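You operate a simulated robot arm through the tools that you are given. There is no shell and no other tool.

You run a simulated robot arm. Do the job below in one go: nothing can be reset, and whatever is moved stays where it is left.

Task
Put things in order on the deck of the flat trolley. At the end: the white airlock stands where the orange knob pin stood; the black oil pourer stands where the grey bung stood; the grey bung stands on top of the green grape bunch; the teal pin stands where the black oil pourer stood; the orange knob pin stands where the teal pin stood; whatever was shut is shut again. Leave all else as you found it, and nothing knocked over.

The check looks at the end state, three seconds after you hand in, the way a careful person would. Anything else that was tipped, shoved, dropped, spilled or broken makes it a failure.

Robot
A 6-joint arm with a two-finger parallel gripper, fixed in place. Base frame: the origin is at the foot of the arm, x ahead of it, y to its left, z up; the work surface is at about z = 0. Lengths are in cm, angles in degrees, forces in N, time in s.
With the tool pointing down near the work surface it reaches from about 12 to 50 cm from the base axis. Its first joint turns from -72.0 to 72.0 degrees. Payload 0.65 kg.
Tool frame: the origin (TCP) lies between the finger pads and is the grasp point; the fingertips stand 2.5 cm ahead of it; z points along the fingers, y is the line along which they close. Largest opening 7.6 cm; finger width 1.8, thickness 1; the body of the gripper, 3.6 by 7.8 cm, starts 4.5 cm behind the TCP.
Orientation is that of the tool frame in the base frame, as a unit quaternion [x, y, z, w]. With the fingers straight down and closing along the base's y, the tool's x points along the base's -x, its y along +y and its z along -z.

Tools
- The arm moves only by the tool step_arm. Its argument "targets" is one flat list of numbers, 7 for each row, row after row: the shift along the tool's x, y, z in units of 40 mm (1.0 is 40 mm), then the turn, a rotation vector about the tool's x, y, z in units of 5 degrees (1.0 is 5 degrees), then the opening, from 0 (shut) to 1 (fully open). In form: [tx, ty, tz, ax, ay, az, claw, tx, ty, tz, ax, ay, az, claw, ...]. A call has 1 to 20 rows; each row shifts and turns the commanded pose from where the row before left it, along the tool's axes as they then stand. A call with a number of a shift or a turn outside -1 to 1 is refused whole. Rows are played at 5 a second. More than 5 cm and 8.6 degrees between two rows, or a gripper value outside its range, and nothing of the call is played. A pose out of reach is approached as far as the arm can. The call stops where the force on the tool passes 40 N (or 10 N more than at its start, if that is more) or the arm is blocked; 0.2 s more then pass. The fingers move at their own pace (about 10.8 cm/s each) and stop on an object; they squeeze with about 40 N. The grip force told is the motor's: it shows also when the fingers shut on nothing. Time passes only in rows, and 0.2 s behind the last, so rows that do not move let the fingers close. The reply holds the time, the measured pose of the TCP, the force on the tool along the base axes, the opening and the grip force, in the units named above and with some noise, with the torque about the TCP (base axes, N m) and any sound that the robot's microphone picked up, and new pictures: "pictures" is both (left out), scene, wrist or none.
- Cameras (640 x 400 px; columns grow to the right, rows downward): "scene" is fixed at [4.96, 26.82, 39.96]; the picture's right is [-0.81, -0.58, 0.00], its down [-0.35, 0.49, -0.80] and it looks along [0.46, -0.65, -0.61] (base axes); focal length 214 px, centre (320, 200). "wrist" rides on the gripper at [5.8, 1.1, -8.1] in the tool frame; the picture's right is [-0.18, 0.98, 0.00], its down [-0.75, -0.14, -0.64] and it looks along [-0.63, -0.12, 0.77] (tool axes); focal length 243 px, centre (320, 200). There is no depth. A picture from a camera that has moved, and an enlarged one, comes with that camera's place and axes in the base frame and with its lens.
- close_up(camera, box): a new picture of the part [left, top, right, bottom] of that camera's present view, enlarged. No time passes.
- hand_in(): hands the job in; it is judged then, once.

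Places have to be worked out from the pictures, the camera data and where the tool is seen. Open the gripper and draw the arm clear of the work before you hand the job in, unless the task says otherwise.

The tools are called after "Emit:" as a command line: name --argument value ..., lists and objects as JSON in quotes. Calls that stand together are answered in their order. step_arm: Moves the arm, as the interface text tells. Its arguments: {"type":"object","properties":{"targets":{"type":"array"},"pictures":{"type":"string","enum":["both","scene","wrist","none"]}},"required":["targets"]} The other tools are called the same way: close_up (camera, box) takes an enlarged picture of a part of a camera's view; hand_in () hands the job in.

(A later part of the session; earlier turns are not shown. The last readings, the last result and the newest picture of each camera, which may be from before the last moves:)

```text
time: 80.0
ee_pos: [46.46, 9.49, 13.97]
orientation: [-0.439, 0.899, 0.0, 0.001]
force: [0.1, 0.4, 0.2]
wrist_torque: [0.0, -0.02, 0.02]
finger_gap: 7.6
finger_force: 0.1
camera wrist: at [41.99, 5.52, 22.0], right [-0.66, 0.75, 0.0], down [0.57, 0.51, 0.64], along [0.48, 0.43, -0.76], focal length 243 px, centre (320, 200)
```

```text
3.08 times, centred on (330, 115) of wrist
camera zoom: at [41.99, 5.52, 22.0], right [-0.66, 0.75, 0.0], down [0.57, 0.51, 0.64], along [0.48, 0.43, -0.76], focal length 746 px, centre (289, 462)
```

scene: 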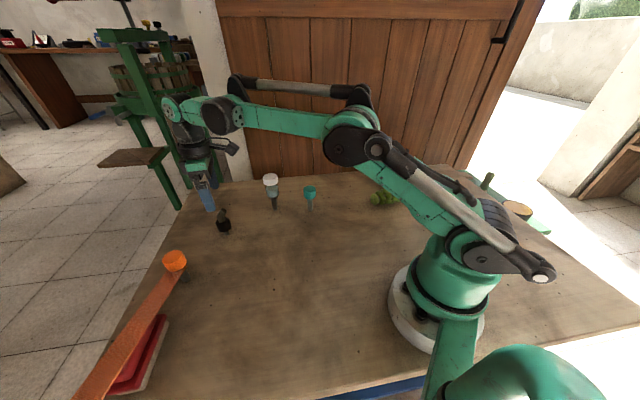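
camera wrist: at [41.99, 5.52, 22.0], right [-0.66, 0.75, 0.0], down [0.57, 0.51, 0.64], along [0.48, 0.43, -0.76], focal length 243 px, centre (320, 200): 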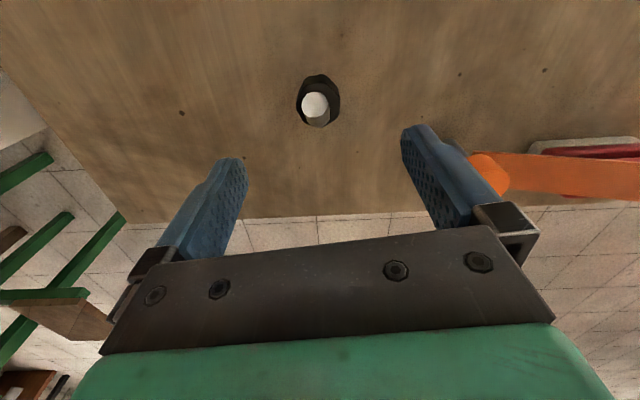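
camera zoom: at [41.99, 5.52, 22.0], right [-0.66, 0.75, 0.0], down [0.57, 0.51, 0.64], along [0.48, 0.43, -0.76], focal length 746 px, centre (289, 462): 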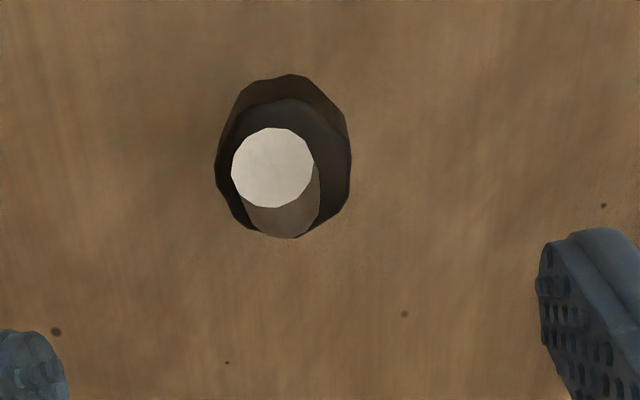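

The pourer stands exactly where the bung's stem was: the scene pixels match within 2 px. Next is the teal pin; I'll raise, move over it, and turn to about -13° yaw.

Emit:
step_arm --targets '[0, 0, -1, 0, 0, 0, 1, 0, 0, -1, 0, 0, 0, 1, 0.95, -0.103, 0, 0, 0, 0, 1, 0.95, -0.103, 0, 0, 0, 0, 1, 0.95, -0.103, 0, 0, 0, 0, 1, 0.95, -0.103, 0, 0, 0, 0, 1, 0.95, -0.103, 0, 0, 0, 0, 1, 0.95, -0.103, 0, 0, 0, 0, 1]' --pictures "none"

Emit:
step_arm --targets '[0, 0, 0, 0, 0, 1, 1, 0, 0, 0, 0, 0, 1, 1, 0, 0, 0, 0, 0, 1, 1, 0, 0, 0, 0, 0, 1, 1, 0, 0, 0, 0, 0, 1, 1, 0, 0, 0, 0, 0, 1, 1, 0, 0, 0, 0, 0, 1, 1, 0, 0, 0, 0, 0, 1, 1, 0, 0, 0, 0, 0, 1, 1, 0, 0, 0, 0, 0, 1, 1, 0, 0, 0, 0, 0, 1, 1, 0, 0, 0, 0, 0, 1, 1, 0, 0, 0, 0, 0, 1, 1, 0, 0, 1, 0, 0, 0, 1]' --pictures "both"

Emit:
close_up --camera "wrist" --box '[240, 40, 400, 160]'

```text
time: 81.8
ee_pos: [33.19, -10.3, 20.29]
orientation: [-0.439, 0.898, 0.001, 0.0]
force: [0.0, -0.3, -1.7]
wrist_torque: [-0.02, 0.0, -0.01]
finger_gap: 7.59
finger_force: 0.0
out of reach, approached as far as the arm can: row 2
```

```text
time: 84.8
ee_pos: [33.2, -10.2, 16.27]
orientation: [0.113, 0.994, 0.001, 0.001]
force: [0.2, 0.3, 0.2]
wrist_torque: [0.0, 0.03, -0.01]
finger_gap: 7.57
finger_force: 0.0
camera wrist: at [27.84, -7.87, 24.41], right [0.4, 0.92, 0.0], down [0.7, -0.31, 0.64], along [0.59, -0.26, -0.77], focal length 243 px, centre (320, 200)
```

scene: 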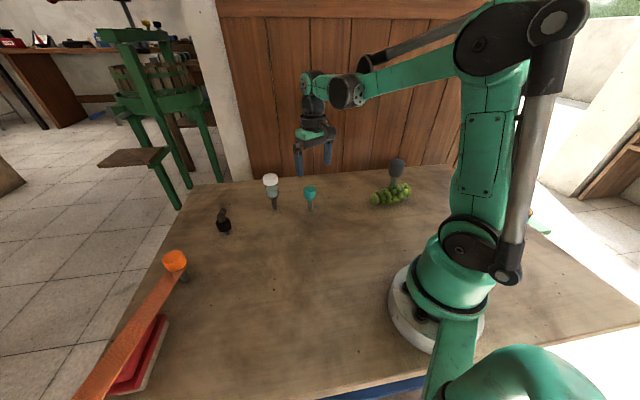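
wrist: 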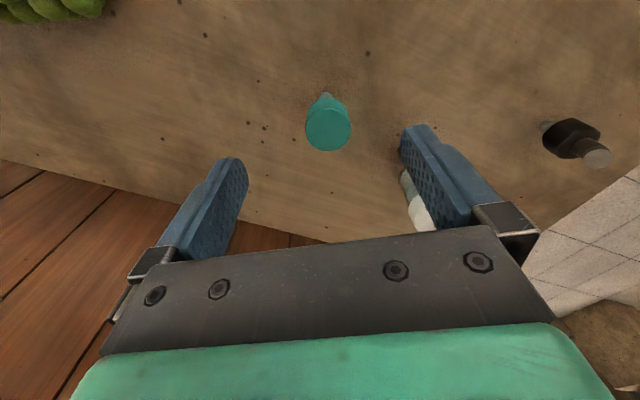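

```text
3.33 times, centred on (320, 100) of wrist
camera zoom: at [27.84, -7.87, 24.41], right [0.4, 0.92, 0.0], down [0.7, -0.31, 0.64], along [0.59, -0.26, -0.77], focal length 809 px, centre (320, 533)
```

zoom: 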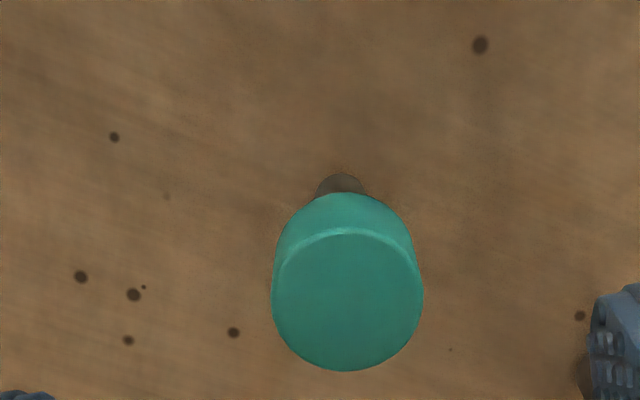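

Teal pin fix: stem at about (35.2, -10.4), head top z≈6.8, about 3.5 cm wide. I'll move over it and lower to just above the head.

Emit:
step_arm --targets '[-0.25, 0.032, 0.3, 0, 0, 0, 1, -0.25, 0.032, 0.5, 0, 0, 0, 1, 0, 0, 0.6, 0, 0, 0, 1, 0, 0, 0, 0, 0, 0, 1]' --pictures "both"

Emit:
close_up --camera "wrist" --box '[240, 60, 400, 190]'

Emit:
close_up --camera "scene" --box '[250, 150, 350, 230]'

```text
time: 85.8
ee_pos: [35.14, -10.45, 10.72]
orientation: [0.113, 0.994, 0.001, 0.001]
force: [0.7, -0.1, 1.0]
wrist_torque: [0.01, 0.0, -0.01]
finger_gap: 7.58
finger_force: 0.0
camera wrist: at [29.82, -8.15, 18.79], right [0.4, 0.92, 0.0], down [0.7, -0.31, 0.64], along [0.59, -0.26, -0.77], focal length 243 px, centre (320, 200)
```

scene: 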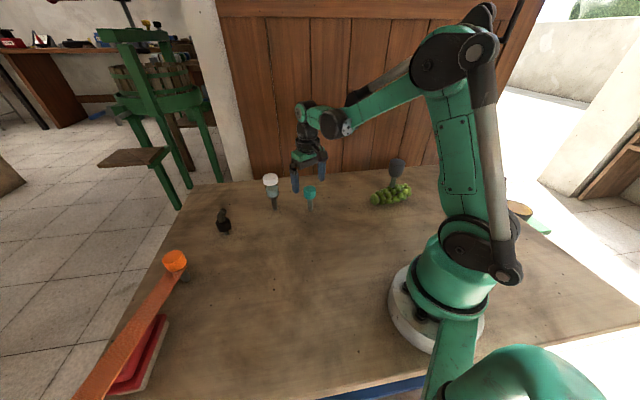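
wrist: 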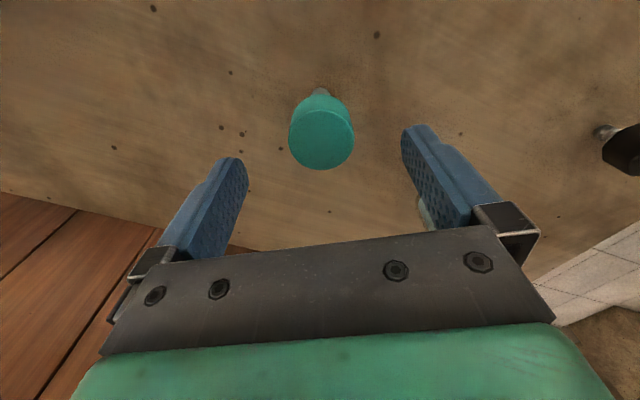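

```text
3.08 times, centred on (320, 125) of wrist
camera zoom: at [29.82, -8.15, 18.79], right [0.4, 0.92, 0.0], down [0.7, -0.31, 0.64], along [0.59, -0.26, -0.77], focal length 746 px, centre (320, 431)
```

zoom: 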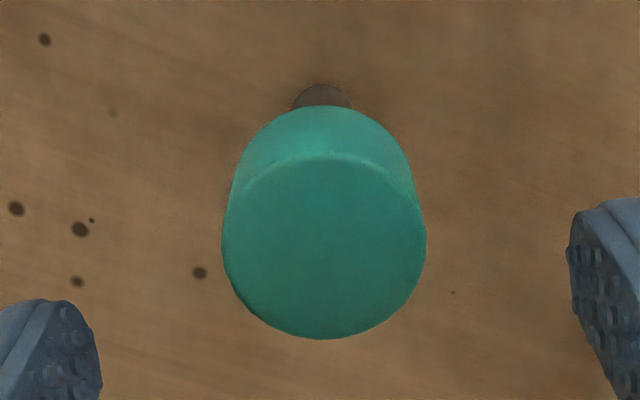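

```text
5.00 times, centred on (300, 190) of scene
camera zoom: at [4.96, 26.82, 39.96], right [-0.81, -0.58, 0.0], down [-0.35, 0.49, -0.8], along [0.46, -0.65, -0.61], focal length 1072 px, centre (420, 250)
```

zoom: 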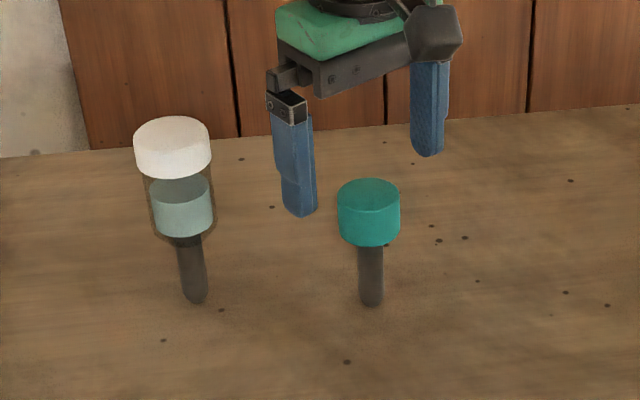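

Aligned within 1 mm. I'll descend to z≈5.5 and close on the teal head.

Emit:
step_arm --targets '[0.02, 0.022, 0.5, 0, 0, 0, 1, 0, 0, 0.5, 0, 0, 0, 1, 0, 0, 0.3, 0, 0, 0, 1, 0, 0, 0, 0, 0, 0, 1, 0, 0, 0, 0, 0, 0, 0.52, 0, 0, 0, 0, 0, 0, 0.52, 0, 0, 0, 0, 0, 0, 0.3, 0, 0, 0, 0, 0, 0, 0.3]' --pictures "wrist"

Emit:
close_up --camera "wrist" --box '[240, 90, 400, 230]'

Emit:
close_up --camera "scene" --box '[250, 150, 350, 230]'

```text
time: 87.6
ee_pos: [35.24, -10.33, 5.39]
orientation: [0.113, 0.994, 0.001, 0.001]
force: [0.2, -1.0, -0.1]
wrist_torque: [-0.04, 0.03, -0.03]
finger_gap: 3.32
finger_force: 40.3
camera wrist: at [29.82, -7.95, 13.56], right [0.4, 0.92, 0.0], down [0.7, -0.31, 0.64], along [0.59, -0.26, -0.77], focal length 243 px, centre (320, 200)
```

wrist: 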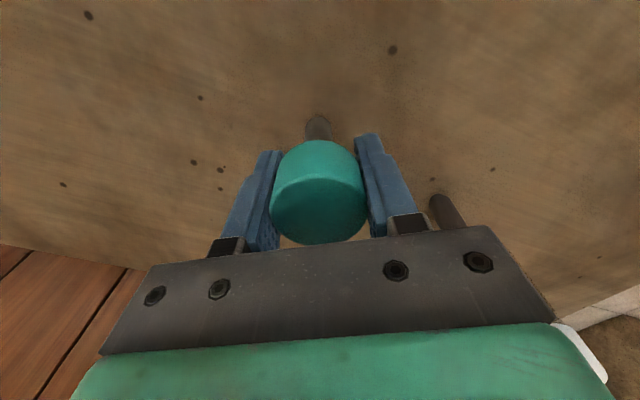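

```text
2.86 times, centred on (320, 160) of wrist
camera zoom: at [29.82, -7.95, 13.56], right [0.4, 0.92, 0.0], down [0.7, -0.31, 0.64], along [0.59, -0.26, -0.77], focal length 693 px, centre (320, 314)
```

zoom: 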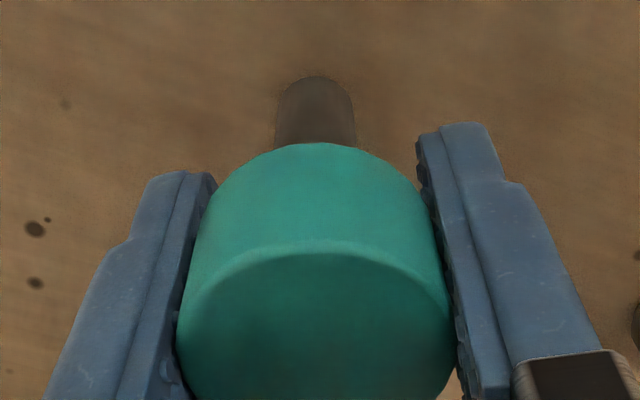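

```text
5.00 times, centred on (300, 190) of scene
camera zoom: at [4.96, 26.82, 39.96], right [-0.81, -0.58, 0.0], down [-0.35, 0.49, -0.8], along [0.46, -0.65, -0.61], focal length 1072 px, centre (420, 250)
```

zoom: 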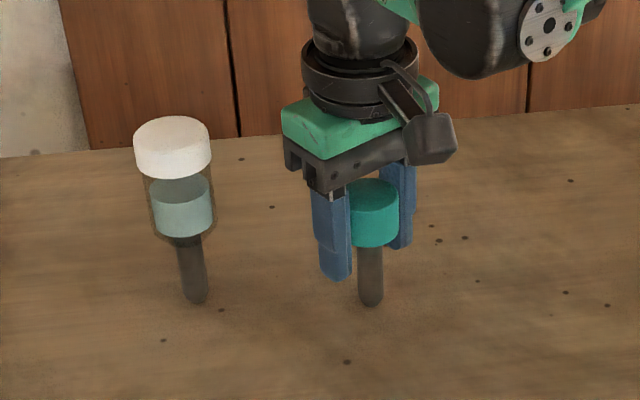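

Gripped (gap 3.32), stem centred and upright. Teal's spot is (35.15, -10.35). Lifting slowly.

Emit:
step_arm --targets '[0, 0, -0.05, 0, 0, 0, 0, 0, 0, -0.05, 0, 0, 0, 0, 0, 0, -0.1, 0, 0, 0, 0, 0, 0, -0.1, 0, 0, 0, 0, 0, 0, -0.15, 0, 0, 0, 0, 0, 0, -0.2, 0, 0, 0, 0, 0, 0, -0.3, 0, 0, 0, 0]' --pictures "wrist"

Emit:
close_up --camera "wrist" --box '[240, 90, 400, 230]'

Emit:
close_up --camera "scene" --box '[250, 150, 350, 230]'

```text
time: 89.2
ee_pos: [35.16, -10.08, 9.34]
orientation: [0.113, 0.994, 0.001, 0.001]
force: [0.6, -1.2, -0.7]
wrist_torque: [0.0, -0.03, -0.02]
finger_gap: 3.26
finger_force: 39.7
camera wrist: at [29.79, -8.0, 17.43], right [0.4, 0.92, 0.0], down [0.7, -0.31, 0.64], along [0.59, -0.26, -0.77], focal length 243 px, centre (320, 200)
```

wrist: 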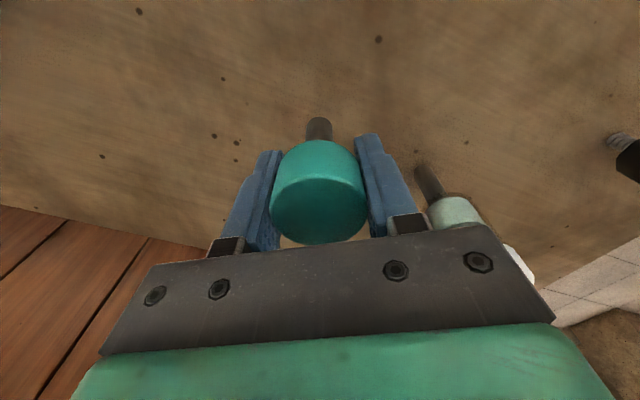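

```text
2.86 times, centred on (320, 160) of wrist
camera zoom: at [29.79, -8.0, 17.43], right [0.4, 0.92, 0.0], down [0.7, -0.31, 0.64], along [0.59, -0.26, -0.77], focal length 693 px, centre (320, 314)
```

zoom: 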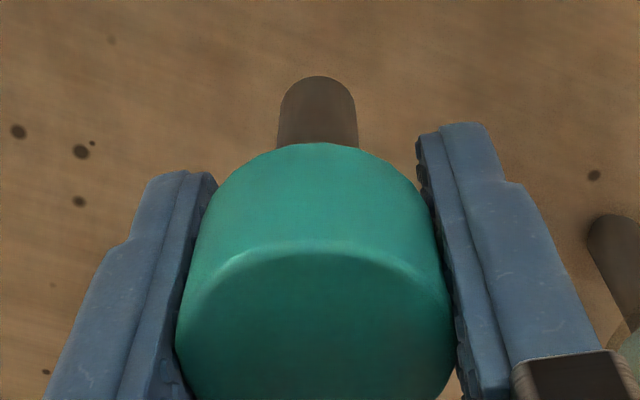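

```text
5.00 times, centred on (300, 190) of scene
camera zoom: at [4.96, 26.82, 39.96], right [-0.81, -0.58, 0.0], down [-0.35, 0.49, -0.8], along [0.46, -0.65, -0.61], focal length 1072 px, centre (420, 250)
```

zoom: 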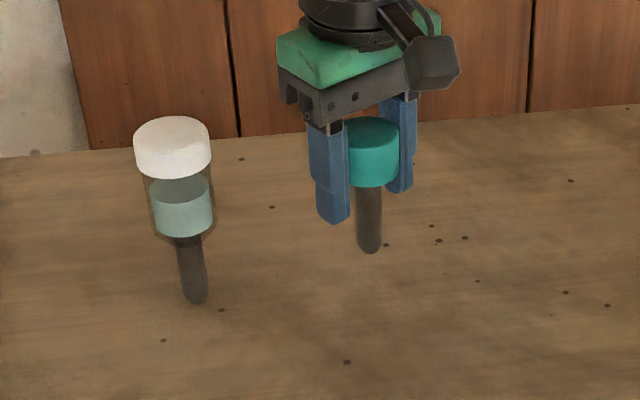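

The teal pin is lifted and upright. I'll carry it to the pourer's old spot (20.88, 20.92), turning to yaw ~37° on arrival.

Emit:
step_arm --targets '[0, 0, -0.5, 0, 0, 0, 0, 0, 0, -0.6, 0, 0, 0, 0, 0.5235, 0.681, 0, 0, 0, 0, 0, 0.5235, 0.681, 0, 0, 0, 0, 0, 0.5235, 0.681, 0, 0, 0, 0, 0, 0.5235, 0.681, 0, 0, 0, 0, 0, 0.5235, 0.681, 0, 0, 0, 0, 0, 0.5235, 0.681, 0, 0, 0, 0, 0, 0.5235, 0.681, 0, 0, 0, 0, 0, 0.5235, 0.681, 0, 0, 0, 0, 0, 0.5235, 0.681, 0, 0, 0, 0, 0, 0.5235, 0.681, 0, 0, 0, 0, 0]' --pictures "none"

Emit:
step_arm --targets '[0, 0, 0, 0, 0, -1, 0, 0, 0, 0, 0, 0, -1, 0, 0, 0, 0, 0, 0, -1, 0, 0, 0, 0, 0, 0, -1, 0, 0, 0, 0, 0, 0, -1, 0, 0, 0, 0, 0, 0, -1, 0, 0, 0, 0, 0, 0, -1, 0, 0, 0, 0, 0, 0, -1, 0, 0, 0, 0, 0, 0, -1, 0, 0, 0, 0, 0, 0, -1, 0, 0, 0, 0, 0, 0, 0, 0]' --pictures "both"

```text
time: 91.8
ee_pos: [20.89, 20.88, 13.91]
orientation: [0.112, 0.994, 0.001, 0.001]
force: [-0.2, 0.5, -0.8]
wrist_torque: [0.0, 0.01, 0.0]
finger_gap: 3.26
finger_force: 39.9
```

```text
time: 94.2
ee_pos: [20.98, 20.91, 13.82]
orientation: [-0.317, 0.948, 0.001, 0.001]
force: [0.3, -0.4, -0.1]
wrist_torque: [0.02, -0.02, -0.01]
finger_gap: 3.27
finger_force: 40.1
camera wrist: at [15.63, 18.2, 21.85], right [-0.45, 0.9, 0.0], down [0.68, 0.34, 0.64], along [0.58, 0.29, -0.76], focal length 243 px, centre (320, 200)
```

scene: 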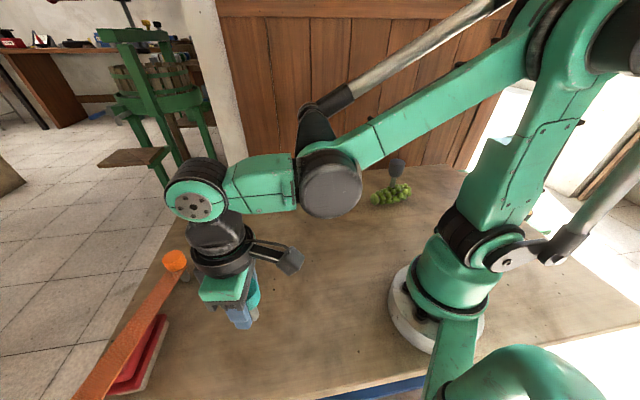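
wrist: 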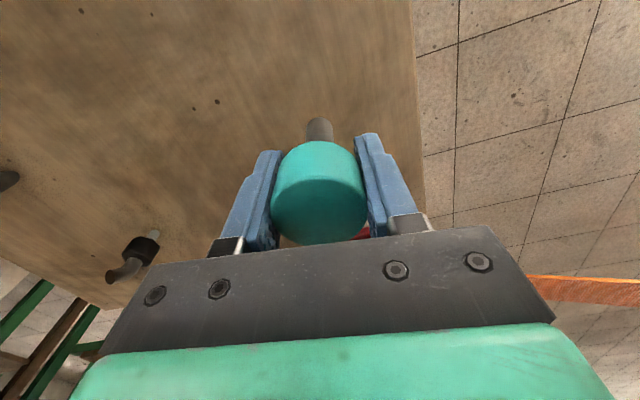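

In place above the pourer's old spot. Descending to about half a centimetre above the deck.

Emit:
step_arm --targets '[0, 0, 0.6, 0, 0, 0, 0, 0, 0, 0.6, 0, 0, 0, 0, 0, 0, 0.5, 0, 0, 0, 0, 0, 0, 0.22, 0, 0, 0, 0, 0, 0, 0, 0, 0, 0, 0]' --pictures "wrist"

Emit:
step_arm --targets '[0, 0, 0.06, 0, 0, 0, 0, 0, 0, 0.04, 0, 0, 0, 0, 0, 0, 0, 0, 0, 0, 0]' --pictures "none"

Emit:
step_arm --targets '[0, 0, 0.012, 0, 0, 0, 0, 0, 0, 0, 0, 0, 0, 0]' --pictures "none"

```text
time: 95.4
ee_pos: [20.87, 20.97, 6.08]
orientation: [-0.316, 0.949, 0.0, 0.001]
force: [-0.1, -0.7, -0.2]
wrist_torque: [0.04, 0.0, -0.03]
finger_gap: 3.27
finger_force: 40.0
camera wrist: at [15.67, 18.18, 14.11], right [-0.44, 0.9, 0.0], down [0.68, 0.34, 0.64], along [0.58, 0.29, -0.76], focal length 243 px, centre (320, 200)
```

wrist: 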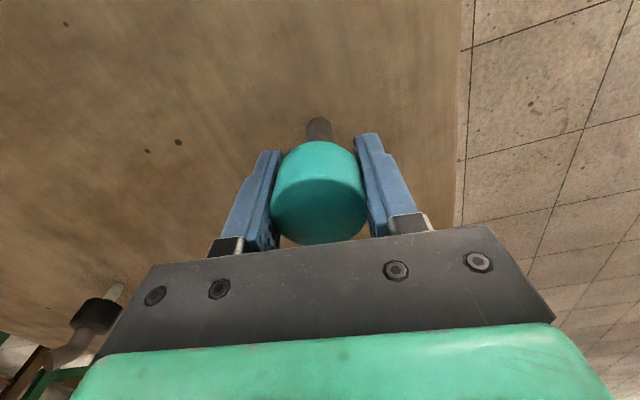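

```text
time: 96.2
ee_pos: [20.99, 20.91, 5.61]
orientation: [-0.318, 0.948, 0.0, 0.001]
force: [0.2, -0.1, -0.9]
wrist_torque: [0.0, 0.0, 0.01]
finger_gap: 3.27
finger_force: 40.2
```

```text
time: 96.8
ee_pos: [20.93, 20.92, 5.65]
orientation: [-0.317, 0.948, 0.0, 0.001]
force: [-0.5, 0.5, -0.9]
wrist_torque: [-0.03, -0.01, 0.02]
finger_gap: 3.27
finger_force: 39.8
```

Emit:
step_arm --targets '[0, 0, 0.012, 0, 0, 0, 0, 0, 0, 0, 0, 0, 0, 0]' --pictures "none"

Emit:
step_arm --targets '[0, 0, 0.01, 0, 0, 0, 0, 0, 0, 0, 0, 0, 0, 0]' --pictures "none"

```text
time: 97.4
ee_pos: [21.01, 20.96, 5.51]
orientation: [-0.318, 0.948, 0.0, 0.001]
force: [0.2, 0.2, -0.9]
wrist_torque: [-0.01, 0.0, -0.01]
finger_gap: 3.27
finger_force: 40.2
```

```text
time: 98.0
ee_pos: [20.99, 20.83, 5.54]
orientation: [-0.318, 0.948, 0.0, 0.0]
force: [-0.6, -0.9, -0.7]
wrist_torque: [-0.01, 0.0, 0.02]
finger_gap: 3.26
finger_force: 39.9
```

Emit:
step_arm --targets '[0, 0, 0.012, 0, 0, 0, 0, 0, 0, 0, 0, 0, 0, 0]' --pictures "none"

Emit:
step_arm --targets '[0, 0, 0.012, 0, 0, 0, 0, 0, 0, 0, 0, 0, 0, 0]' --pictures "none"

```text
time: 98.6
ee_pos: [20.98, 21.04, 5.41]
orientation: [-0.317, 0.948, 0.0, 0.001]
force: [-0.3, -0.5, -1.0]
wrist_torque: [-0.01, 0.0, 0.03]
finger_gap: 3.26
finger_force: 39.8
```

```text
time: 99.2
ee_pos: [20.89, 20.88, 5.49]
orientation: [-0.317, 0.949, 0.0, 0.001]
force: [-0.5, 0.1, 13.6]
wrist_torque: [0.02, 0.02, 0.0]
finger_gap: 3.26
finger_force: 39.0
```

Contact. I'll back off a hair, loosen slightly, and check for a lean.

Emit:
step_arm --targets '[0, 0, -0.006, 0, 0, 0, 0, 0, 0, 0, 0, 0, 0, 0.48, 0, 0, 0, 0, 0, 0, 0.48, 0, 0, 0, 0, 0, 0, 0.48]' --pictures "wrist"

Emit:
close_up --camera "wrist" --box '[240, 90, 400, 230]'

Emit:
step_arm --targets '[0, 0, 0, 0, 0, 0, 0.55, 0, 0, 0, 0, 0, 0, 0.55, 0, 0, 0, 0, 0, 0, 0.55]' --pictures "wrist"

Emit:
close_up --camera "wrist" --box '[240, 90, 400, 230]'

```text
time: 100.2
ee_pos: [21.04, 20.97, 5.4]
orientation: [-0.318, 0.948, 0.0, 0.001]
force: [-0.6, 0.6, 0.7]
wrist_torque: [0.01, -0.02, -0.03]
finger_gap: 3.65
finger_force: 0.1
camera wrist: at [15.64, 18.2, 13.55], right [-0.44, 0.9, 0.0], down [0.69, 0.34, 0.64], along [0.58, 0.29, -0.76], focal length 243 px, centre (320, 200)
```

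wrist: 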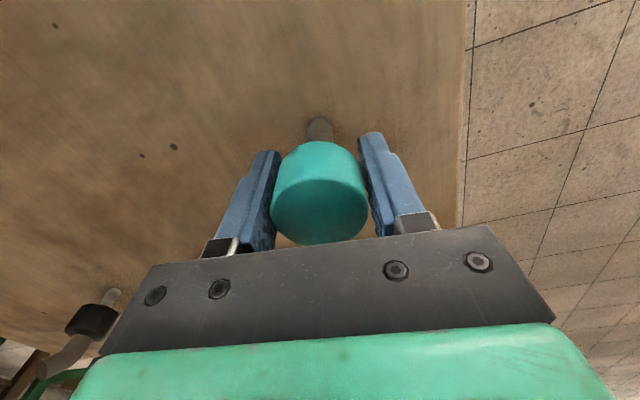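

```text
2.86 times, centred on (320, 160) of wrist
camera zoom: at [15.64, 18.2, 13.55], right [-0.44, 0.9, 0.0], down [0.69, 0.34, 0.64], along [0.58, 0.29, -0.76], focal length 693 px, centre (320, 314)
```

zoom: 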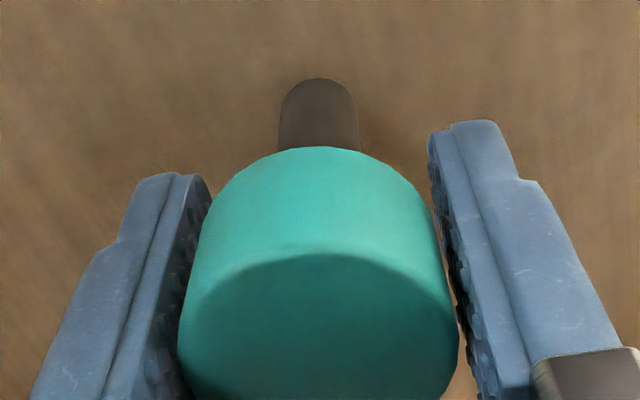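

```text
time: 101.0
ee_pos: [20.98, 20.88, 5.51]
orientation: [-0.318, 0.948, 0.001, 0.001]
force: [0.3, 0.1, 0.7]
wrist_torque: [0.01, 0.03, -0.01]
finger_gap: 4.18
finger_force: 0.0
camera wrist: at [15.64, 18.2, 13.55], right [-0.44, 0.9, 0.0], down [0.69, 0.34, 0.64], along [0.58, 0.29, -0.76], focal length 243 px, centre (320, 200)
```

wrist: 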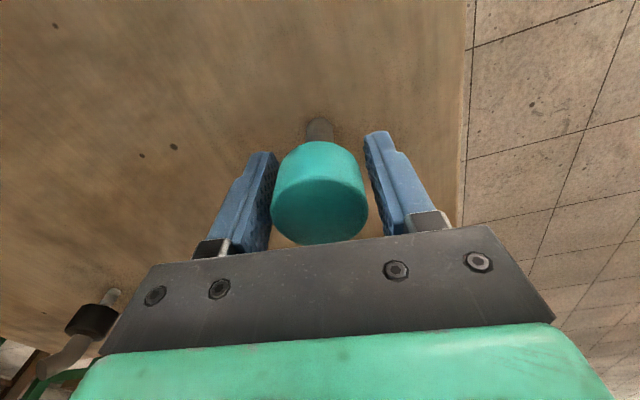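

```text
2.86 times, centred on (320, 160) of wrist
camera zoom: at [15.64, 18.2, 13.55], right [-0.44, 0.9, 0.0], down [0.69, 0.34, 0.64], along [0.58, 0.29, -0.76], focal length 693 px, centre (320, 314)
```

zoom: 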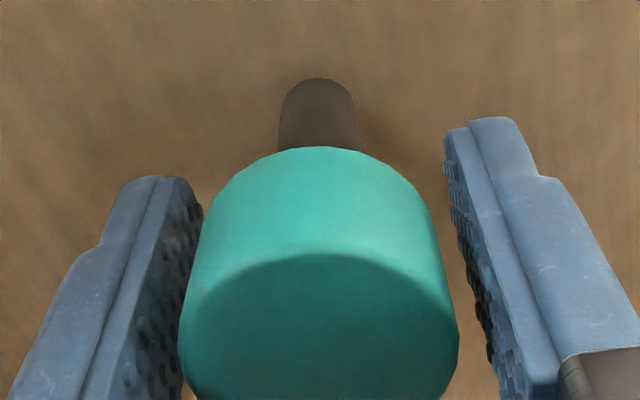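

The teal pin stands by itself. Opening fully and rising straight up.

Emit:
step_arm --targets '[0, 0, 0, 0, 0, 0, 0.8, 0, 0, 0, 0, 0, 0, 1, 0, 0, 0, 0, 0, 0, 1, 0, 0, -0.3, 0, 0, 0, 1, 0, 0, -0.6, 0, 0, 0, 1, 0, 0, -0.8, 0, 0, 0, 1, 0, 0, -0.8, 0, 0, 0, 1, 0, 0, -0.5, 0, 0, 0, 1]' --pictures "both"

Emit:
close_up --camera "scene" --box '[200, 260, 300, 360]'

```text
time: 102.8
ee_pos: [21.07, 21.17, 17.51]
orientation: [-0.317, 0.948, 0.0, 0.002]
force: [0.8, -0.6, -0.1]
wrist_torque: [-0.01, 0.01, 0.03]
finger_gap: 7.57
finger_force: 0.1
camera wrist: at [15.66, 18.27, 25.59], right [-0.45, 0.9, 0.0], down [0.68, 0.34, 0.64], along [0.58, 0.29, -0.76], focal length 243 px, centre (320, 200)
```

scene: 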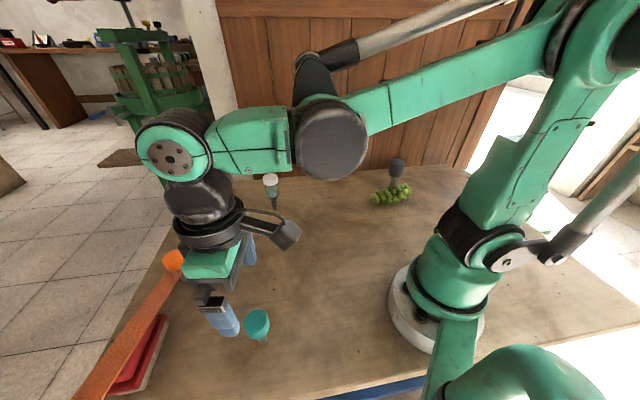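
wrist: 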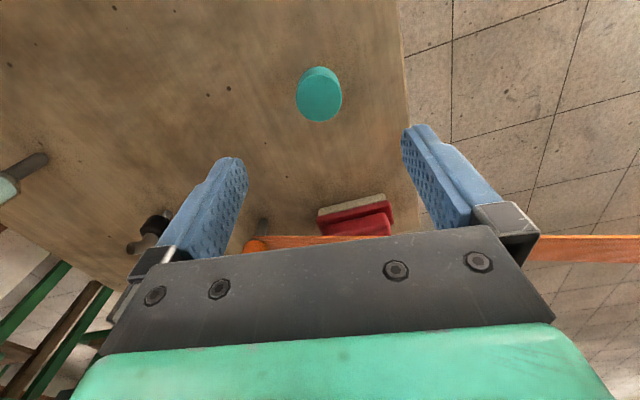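

```text
4.00 times, centred on (250, 310) of scene
camera zoom: at [4.96, 26.82, 39.96], right [-0.81, -0.58, 0.0], down [-0.35, 0.49, -0.8], along [0.46, -0.65, -0.61], focal length 858 px, centre (600, -240)
```

zoom: 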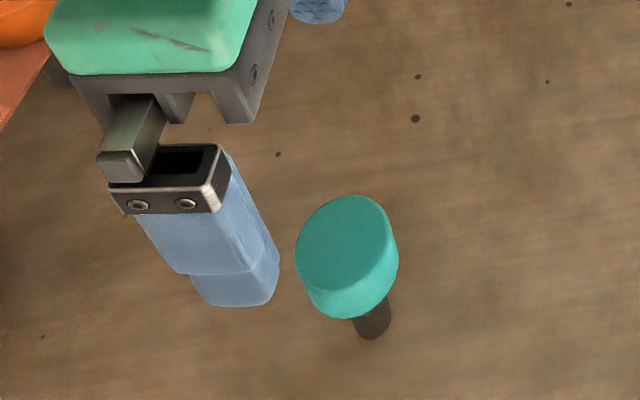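

Teal is in place and upright. Before touching the orange knob pin I need to understand the strap, so I'll look at the joint from a low angle at a safe distance.

Emit:
step_arm --targets '[-0.6, -0.725, 0, 0, 0, 0, 1, -0.6, -0.725, 0, 0, 0, 0, 1, -0.6, -0.725, 0, 0, 0, 0, 1, 0, 0, 0, 0, 0, 1, 1, 0, 0, 0, 0, 0, 1, 1, 0, 0, 0, 0, 0, 1, 1, 0, 0, 0.75, 0, 0, 0, 1, 0, 0, 0.75, 0, 0, 0, 1, 0, 0, 0, 0, -1, 0, 1, 0, 0, 0, 0, -1, 0, 1, 0, 0, 0, 0, -1, 0, 1, 0, 0, 0, 0, -1, 0, 1, 0, 0, 0, 0, -1, 0, 1, 0, 0, 0, 0, -1, 0, 1]' --pictures "both"

Emit:
close_up --camera "wrist" --box '[240, 60, 400, 240]'

```text
time: 105.8
ee_pos: [31.82, 18.25, 11.53]
orientation: [-0.185, 0.947, 0.051, 0.256]
force: [0.0, -0.5, 0.4]
wrist_torque: [-0.02, 0.01, 0.02]
finger_gap: 7.63
finger_force: 0.0
camera wrist: at [23.11, 15.85, 15.53], right [-0.22, 0.97, 0.09], down [0.36, -0.01, 0.93], along [0.91, 0.24, -0.34], focal length 243 px, centre (320, 200)
```

scene: 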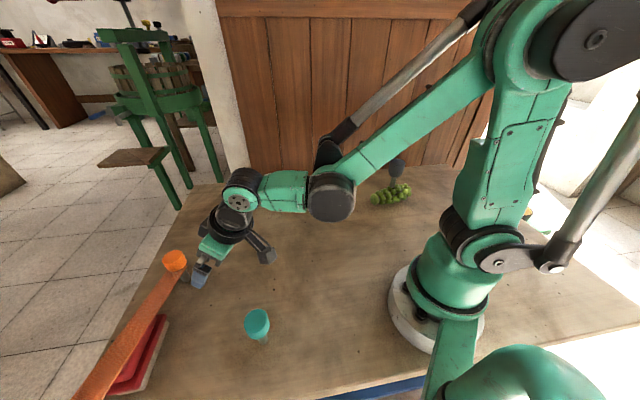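
wrist: 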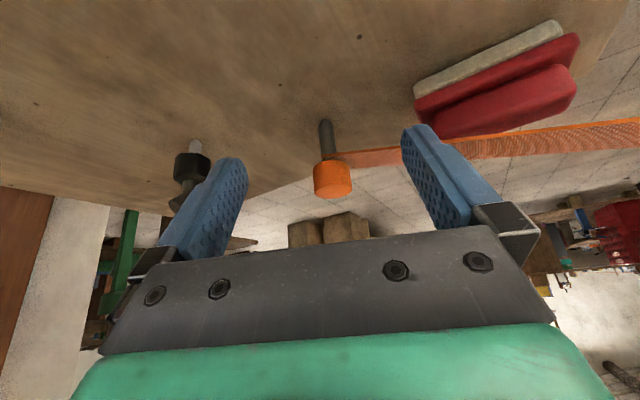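

```text
2.22 times, centred on (320, 150) of wrist
camera zoom: at [23.11, 15.85, 15.53], right [-0.22, 0.97, 0.09], down [0.36, -0.01, 0.93], along [0.91, 0.24, -0.34], focal length 539 px, centre (320, 311)
```

zoom: 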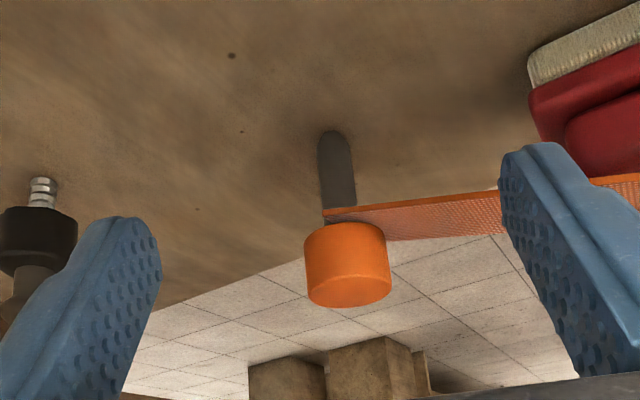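

Emit:
close_up --camera "wrist" --box '[300, 110, 400, 205]'

Emit:
close_up --camera "wrist" --box '[400, 0, 640, 170]'

```text
4.21 times, centred on (350, 158) of wrist
camera zoom: at [23.11, 15.85, 15.53], right [-0.22, 0.97, 0.09], down [0.36, -0.01, 0.93], along [0.91, 0.24, -0.34], focal length 1022 px, centre (194, 379)
```

zoom: 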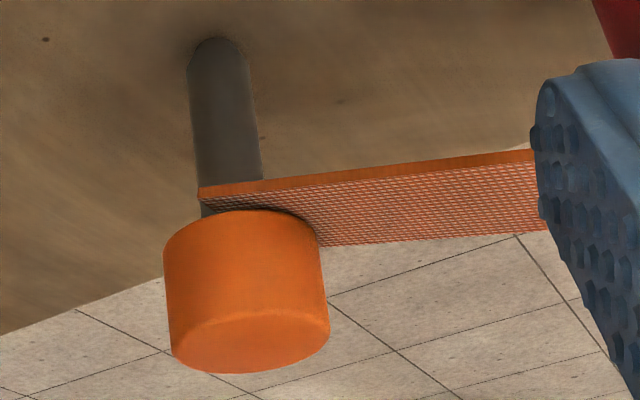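

```text
2.35 times, centred on (520, 85) of wrist
camera zoom: at [23.11, 15.85, 15.53], right [-0.22, 0.97, 0.09], down [0.36, -0.01, 0.93], along [0.91, 0.24, -0.34], focal length 571 px, centre (-151, 471)
```

zoom: 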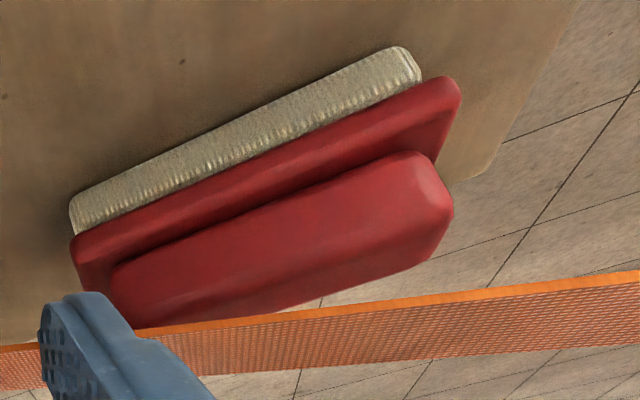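

The strap lies flat just under the knob, with the stem passing through near its end, so it looks pinned rather than tensioned. I'd like to see where the far end goes before lifting the pin, so I'll level, rise and turn the camera to face along the strap.

Emit:
step_arm --targets '[0, 0, 0, 0, 1, 0, 1, 0, 0, 0, 0, 1, 0, 1, 0, 0, 0, 0, 1, 0, 1, 0, 0, 0, 0, 1, 0, 1, 0, 0, 0, 0, 1, 0, 1, 0, 0, 0, 0, 1, 0, 1, 0.5, 0, -1, 0, 0, 0, 1, 0.5, 0, -1, 0, 0, 0, 1, 0, 0, 0, 0, 0, -1, 1, 0, 0, 0, 0, 0, -1, 1, 0, 0, 0, 0, 0, -1, 1, 0, 0, 0, 0, 0, -1, 1, 0, 0, 0, 0, 0, -1, 1, 0, 0, 0, 0, 0, -1, 1, 0, 0, 0, 0, 0, -1, 1, 0, 0, 0, 0, 0, -1, 1, 0, 0, 0, 0, 0, -1, 1, 0, 0, 0, 0, 0, -1, 1, 0, 0, 0, 0, 0, -1, 1, 0, 0, 0, 0, 0, -1, 1]' --pictures "none"

Emit:
step_arm --targets '[0, 0, 0, 0, 0, -1, 1, 0, 0, 0, 0, 0, -1, 1, 0, 0, 0, 0, 0, -1, 1, 0, 0, 0, 0, 0, -1, 1, 0, 0, 0, 0, 0, -1, 1, 0, 0, 0, 0, 0, -1, 1, 0, 0, 0, 0, -1, 0, 1, 0, 0, 0, 0, -1, 0, 1, 0, 0, 0, 0, -1, 0, 1, 0, 0, 0, 0, -1, 0, 1, 0, 0, 0, 0, -1, 0, 1, 0, 0, 0, 0, -1, 0, 1]' --pictures "both"

Emit:
close_up --camera "wrist" --box '[240, 60, 420, 240]'

```text
time: 110.0
ee_pos: [28.13, 16.78, 19.35]
orientation: [-0.657, 0.754, 0.0, 0.002]
force: [-0.4, 0.5, 0.0]
wrist_torque: [0.03, 0.02, -0.01]
finger_gap: 7.6
finger_force: 0.0
```

```text
time: 112.6
ee_pos: [28.3, 16.8, 19.39]
orientation: [0.801, -0.54, -0.215, -0.146]
force: [0.0, -0.2, -0.4]
wrist_torque: [-0.02, 0.01, 0.01]
finger_gap: 7.59
finger_force: 0.2
camera wrist: at [30.63, 7.89, 23.53], right [-0.97, -0.22, 0.09], down [0.01, 0.36, 0.93], along [-0.24, 0.91, -0.34], focal length 243 px, centre (320, 200)
```

scene: 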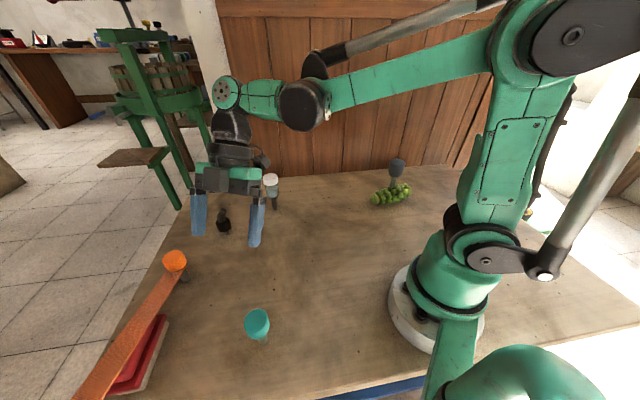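
wrist: 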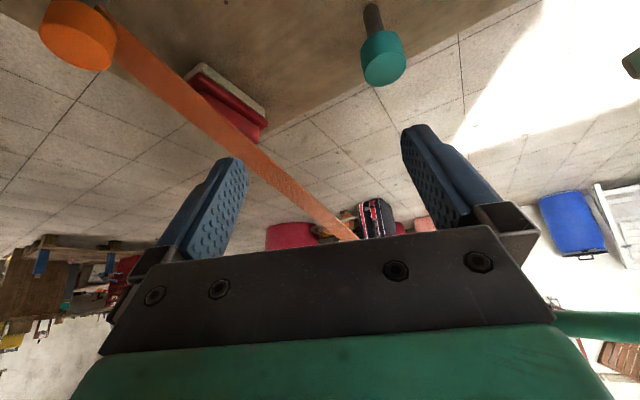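

```text
2.22 times, centred on (330, 150) of wrist
camera zoom: at [30.63, 7.89, 23.53], right [-0.97, -0.22, 0.09], down [0.01, 0.36, 0.93], along [-0.24, 0.91, -0.34], focal length 539 px, centre (298, 311)
```

zoom: 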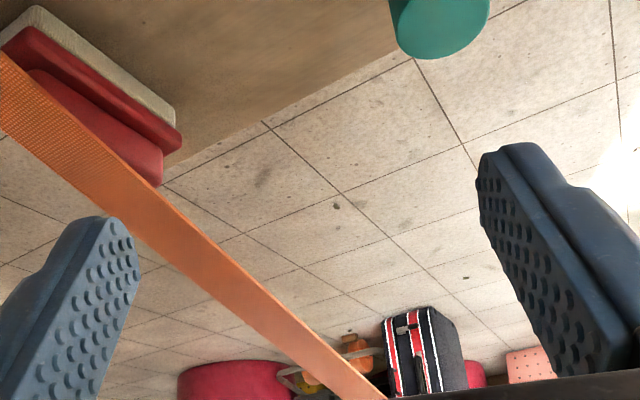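

The strap runs level for well over a metre off the deck and shows no tension. I'll approach the orange knob from above, with fingertips kept above the strap (knob spans z≈5.2–7.5, strap at ≈4.5). First I'll level and turn back to yaw ≈32°.

Emit:
step_arm --targets '[0, 0, 0, 0, 1, 0, 1, 0, 0, 0, 0, 1, 0, 1, 0, 0, 0, 0, 1, 0, 1, 0, 0, 0, 0, 1, 0, 1, 0, 0, 0, 0, 1, 0, 1, 0, 0, 0, 0, 1, 0, 1, 0, 0, 0, 0, 0, 1, 1, 0, 0, 0, 0, 0, 1, 1, 0, 0, 0, 0, 0, 1, 1, 0, 0, 0, 0, 0, 1, 1, 0, 0, 0, 0, 0, 1, 1, 0, 0, 0, 0, 0, 1, 1, 0, 0, 0, 0, 0, 1, 1, 0, 0, 0, 0, 0, 1, 1, 0, 0, 0, 0, 0, 1, 1, 0, 0, 0, 0, 0, 1, 1, 0, 0, 0, 0, 0, 1, 1, 0, 0, 0, 0, 0, 1, 1, 0, 0, 0, 0, 0, 1, 1, 0, 0, 0, 0, 0, 1, 1]' --pictures "none"

Emit:
step_arm --targets '[0, 0, 0, 0, 0, 1, 1, 0, 0, 0, 0, 0, 1, 1, -0.9, -0.1, 0.3, 0, 0, 0, 1, -0.9, -0.1, 0.3, 0, 0, 0, 1, -0.9, -0.1, 0.3, 0, 0, 0, 1, 0, 0, 0, 0, 0, 0, 1]' --pictures "both"

Emit:
close_up --camera "wrist" --box '[260, 50, 420, 180]'

```text
time: 116.8
ee_pos: [28.24, 16.83, 19.48]
orientation: [-0.358, 0.934, 0.0, 0.0]
force: [-0.2, -1.1, -0.5]
wrist_torque: [-0.02, 0.03, 0.0]
finger_gap: 7.61
finger_force: 0.0
```

```text
time: 118.2
ee_pos: [37.93, 21.52, 15.8]
orientation: [-0.275, 0.961, 0.0, 0.001]
force: [0.6, 0.0, 0.5]
wrist_torque: [-0.02, -0.02, -0.01]
finger_gap: 7.58
finger_force: 0.1
camera wrist: at [32.46, 19.26, 23.93], right [-0.37, 0.93, 0.0], down [0.71, 0.28, 0.64], along [0.6, 0.24, -0.76], focal length 243 px, centre (320, 200)
```

scene: 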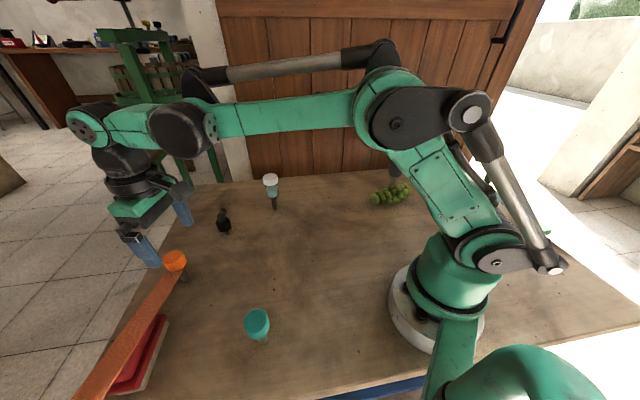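
wrist: 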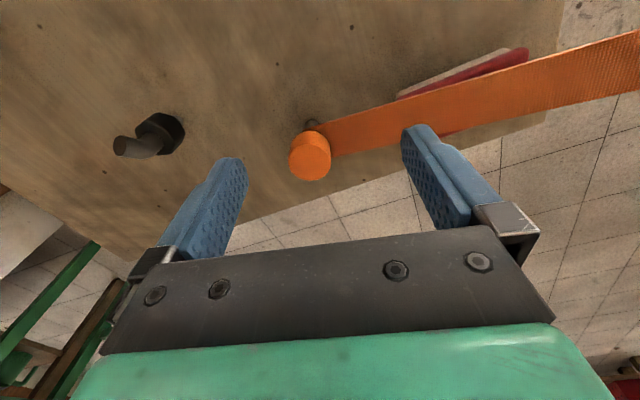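

```text
3.08 times, centred on (340, 115) of wrist
camera zoom: at [32.46, 19.26, 23.93], right [-0.37, 0.93, 0.0], down [0.71, 0.28, 0.64], along [0.6, 0.24, -0.76], focal length 746 px, centre (258, 462)
```

zoom: 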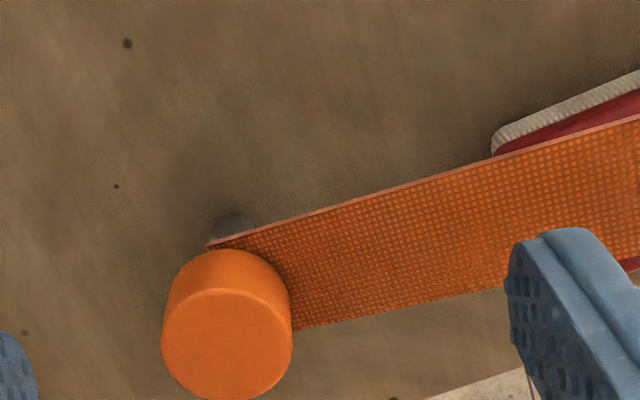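

The knob's centre is about (42.2, 22.3). I'll move over it with the fingertips still about 2 cm above the knob, then verify alignment.

Emit:
step_arm --targets '[-0.5, -0.2, 0.3, 0, 0, 0, 1, -0.5, -0.2, 0.35, 0, 0, 0, 1, 0, 0, 0.3, 0, 0, 0, 1, 0, 0, 0, 0, 0, 0, 1]' --pictures "both"

Emit:
close_up --camera "wrist" --box '[240, 60, 400, 200]'

Emit:
close_up --camera "scene" --box '[120, 210, 230, 310]'

```text
time: 119.2
ee_pos: [42.24, 22.29, 12.05]
orientation: [-0.276, 0.961, 0.0, 0.001]
force: [-0.3, -0.3, 0.5]
wrist_torque: [0.02, 0.0, 0.0]
finger_gap: 7.59
finger_force: 0.2
camera wrist: at [36.75, 20.05, 20.17], right [-0.37, 0.93, 0.0], down [0.71, 0.28, 0.64], along [0.6, 0.24, -0.76], focal length 243 px, centre (320, 200)
```

scene: 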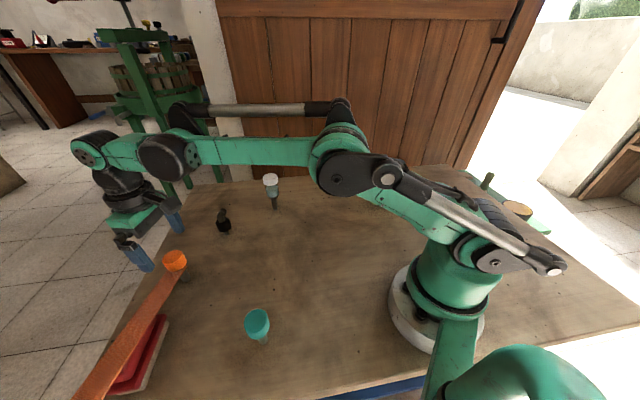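
wrist: 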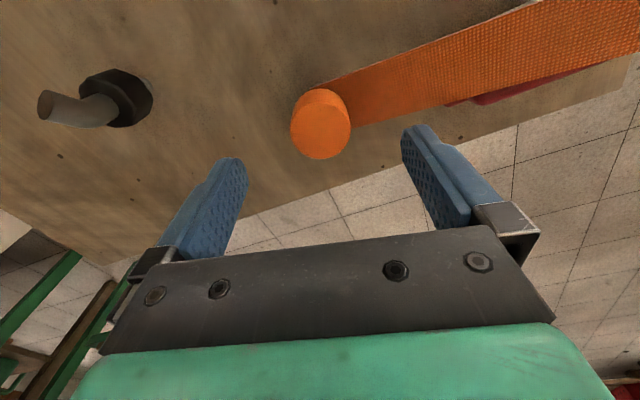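

```text
2.86 times, centred on (320, 130) of wrist
camera zoom: at [36.75, 20.05, 20.17], right [-0.37, 0.93, 0.0], down [0.71, 0.28, 0.64], along [0.6, 0.24, -0.76], focal length 693 px, centre (320, 400)
```

zoom: 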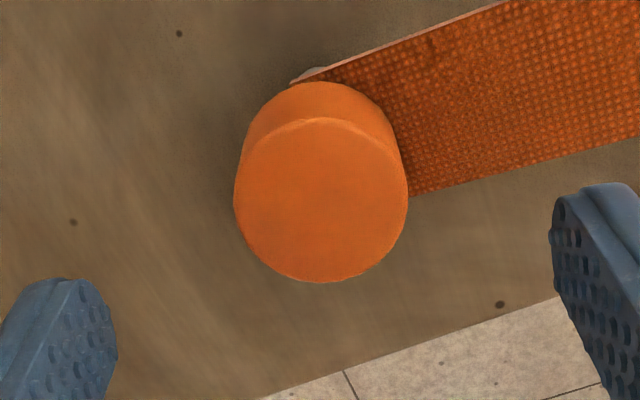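

```text
4.00 times, centred on (175, 260) of scene
camera zoom: at [4.96, 26.82, 39.96], right [-0.81, -0.58, 0.0], down [-0.35, 0.49, -0.8], along [0.46, -0.65, -0.61], focal length 858 px, centre (900, -40)
```

zoom: 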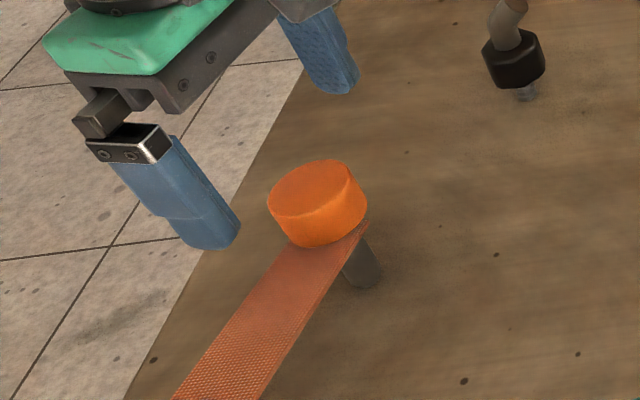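

The knob is 0.3 cm closer than the TCP axis, so I'll correct that. I'll descend to z≈7.7 (tips ≈5.2, above the strap) and close.

Emit:
step_arm --targets '[0.065, 0.02, 0.4, 0, 0, 0, 1, 0, 0, 0.4, 0, 0, 0, 1, 0, 0, 0.28, 0, 0, 0, 1, 0, 0, 0, 0, 0, 0, 1]' --pictures "both"

Emit:
close_up --camera "wrist" --box '[220, 90, 440, 250]'

Emit:
close_up --camera "scene" --box '[120, 210, 230, 310]'

```text
time: 120.2
ee_pos: [41.99, 22.29, 7.8]
orientation: [-0.276, 0.961, 0.001, 0.001]
force: [-0.3, 0.3, 1.3]
wrist_torque: [-0.02, -0.01, 0.01]
finger_gap: 7.62
finger_force: 0.1
camera wrist: at [36.48, 19.99, 15.84], right [-0.37, 0.93, 0.0], down [0.71, 0.28, 0.64], along [0.6, 0.24, -0.76], focal length 243 px, centre (320, 200)
```

scene: 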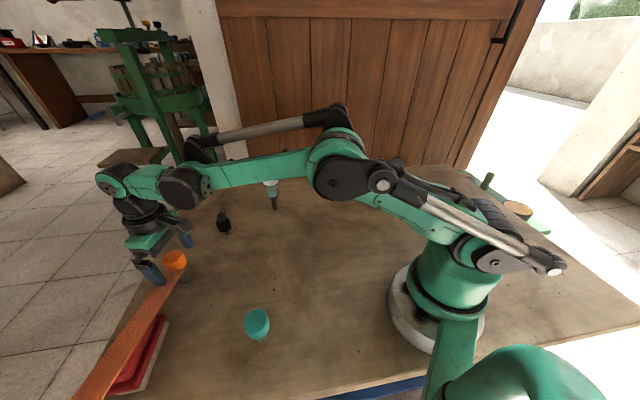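
wrist: 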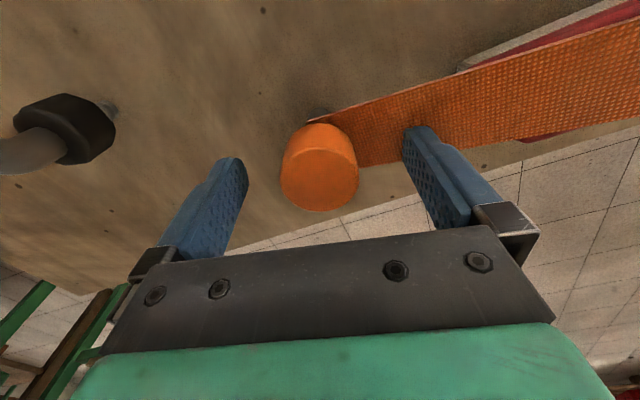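

```text
2.50 times, centred on (330, 170) of wrist
camera zoom: at [36.48, 19.99, 15.84], right [-0.37, 0.93, 0.0], down [0.71, 0.28, 0.64], along [0.6, 0.24, -0.76], focal length 606 px, centre (295, 275)
```

zoom: 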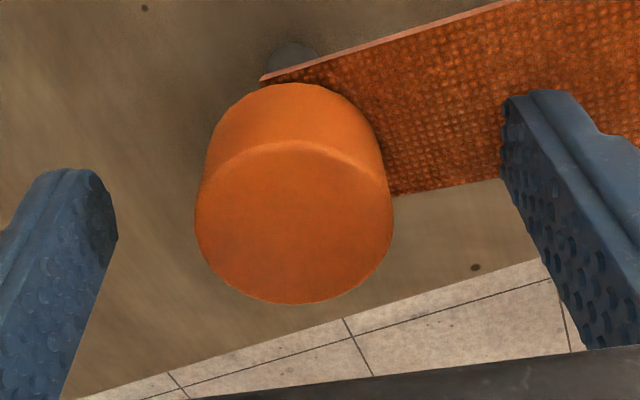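

```text
4.00 times, centred on (175, 260) of scene
camera zoom: at [4.96, 26.82, 39.96], right [-0.81, -0.58, 0.0], down [-0.35, 0.49, -0.8], along [0.46, -0.65, -0.61], focal length 858 px, centre (900, -40)
```

zoom: 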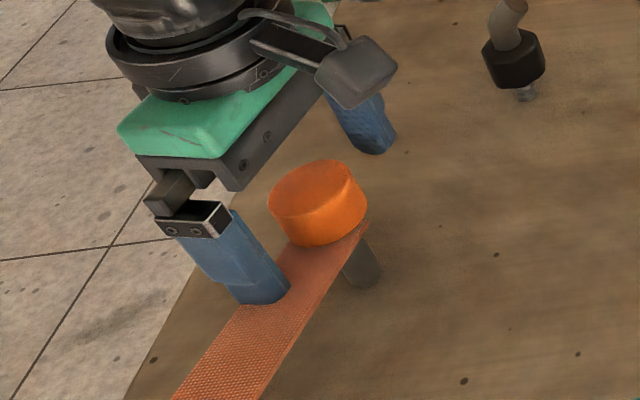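

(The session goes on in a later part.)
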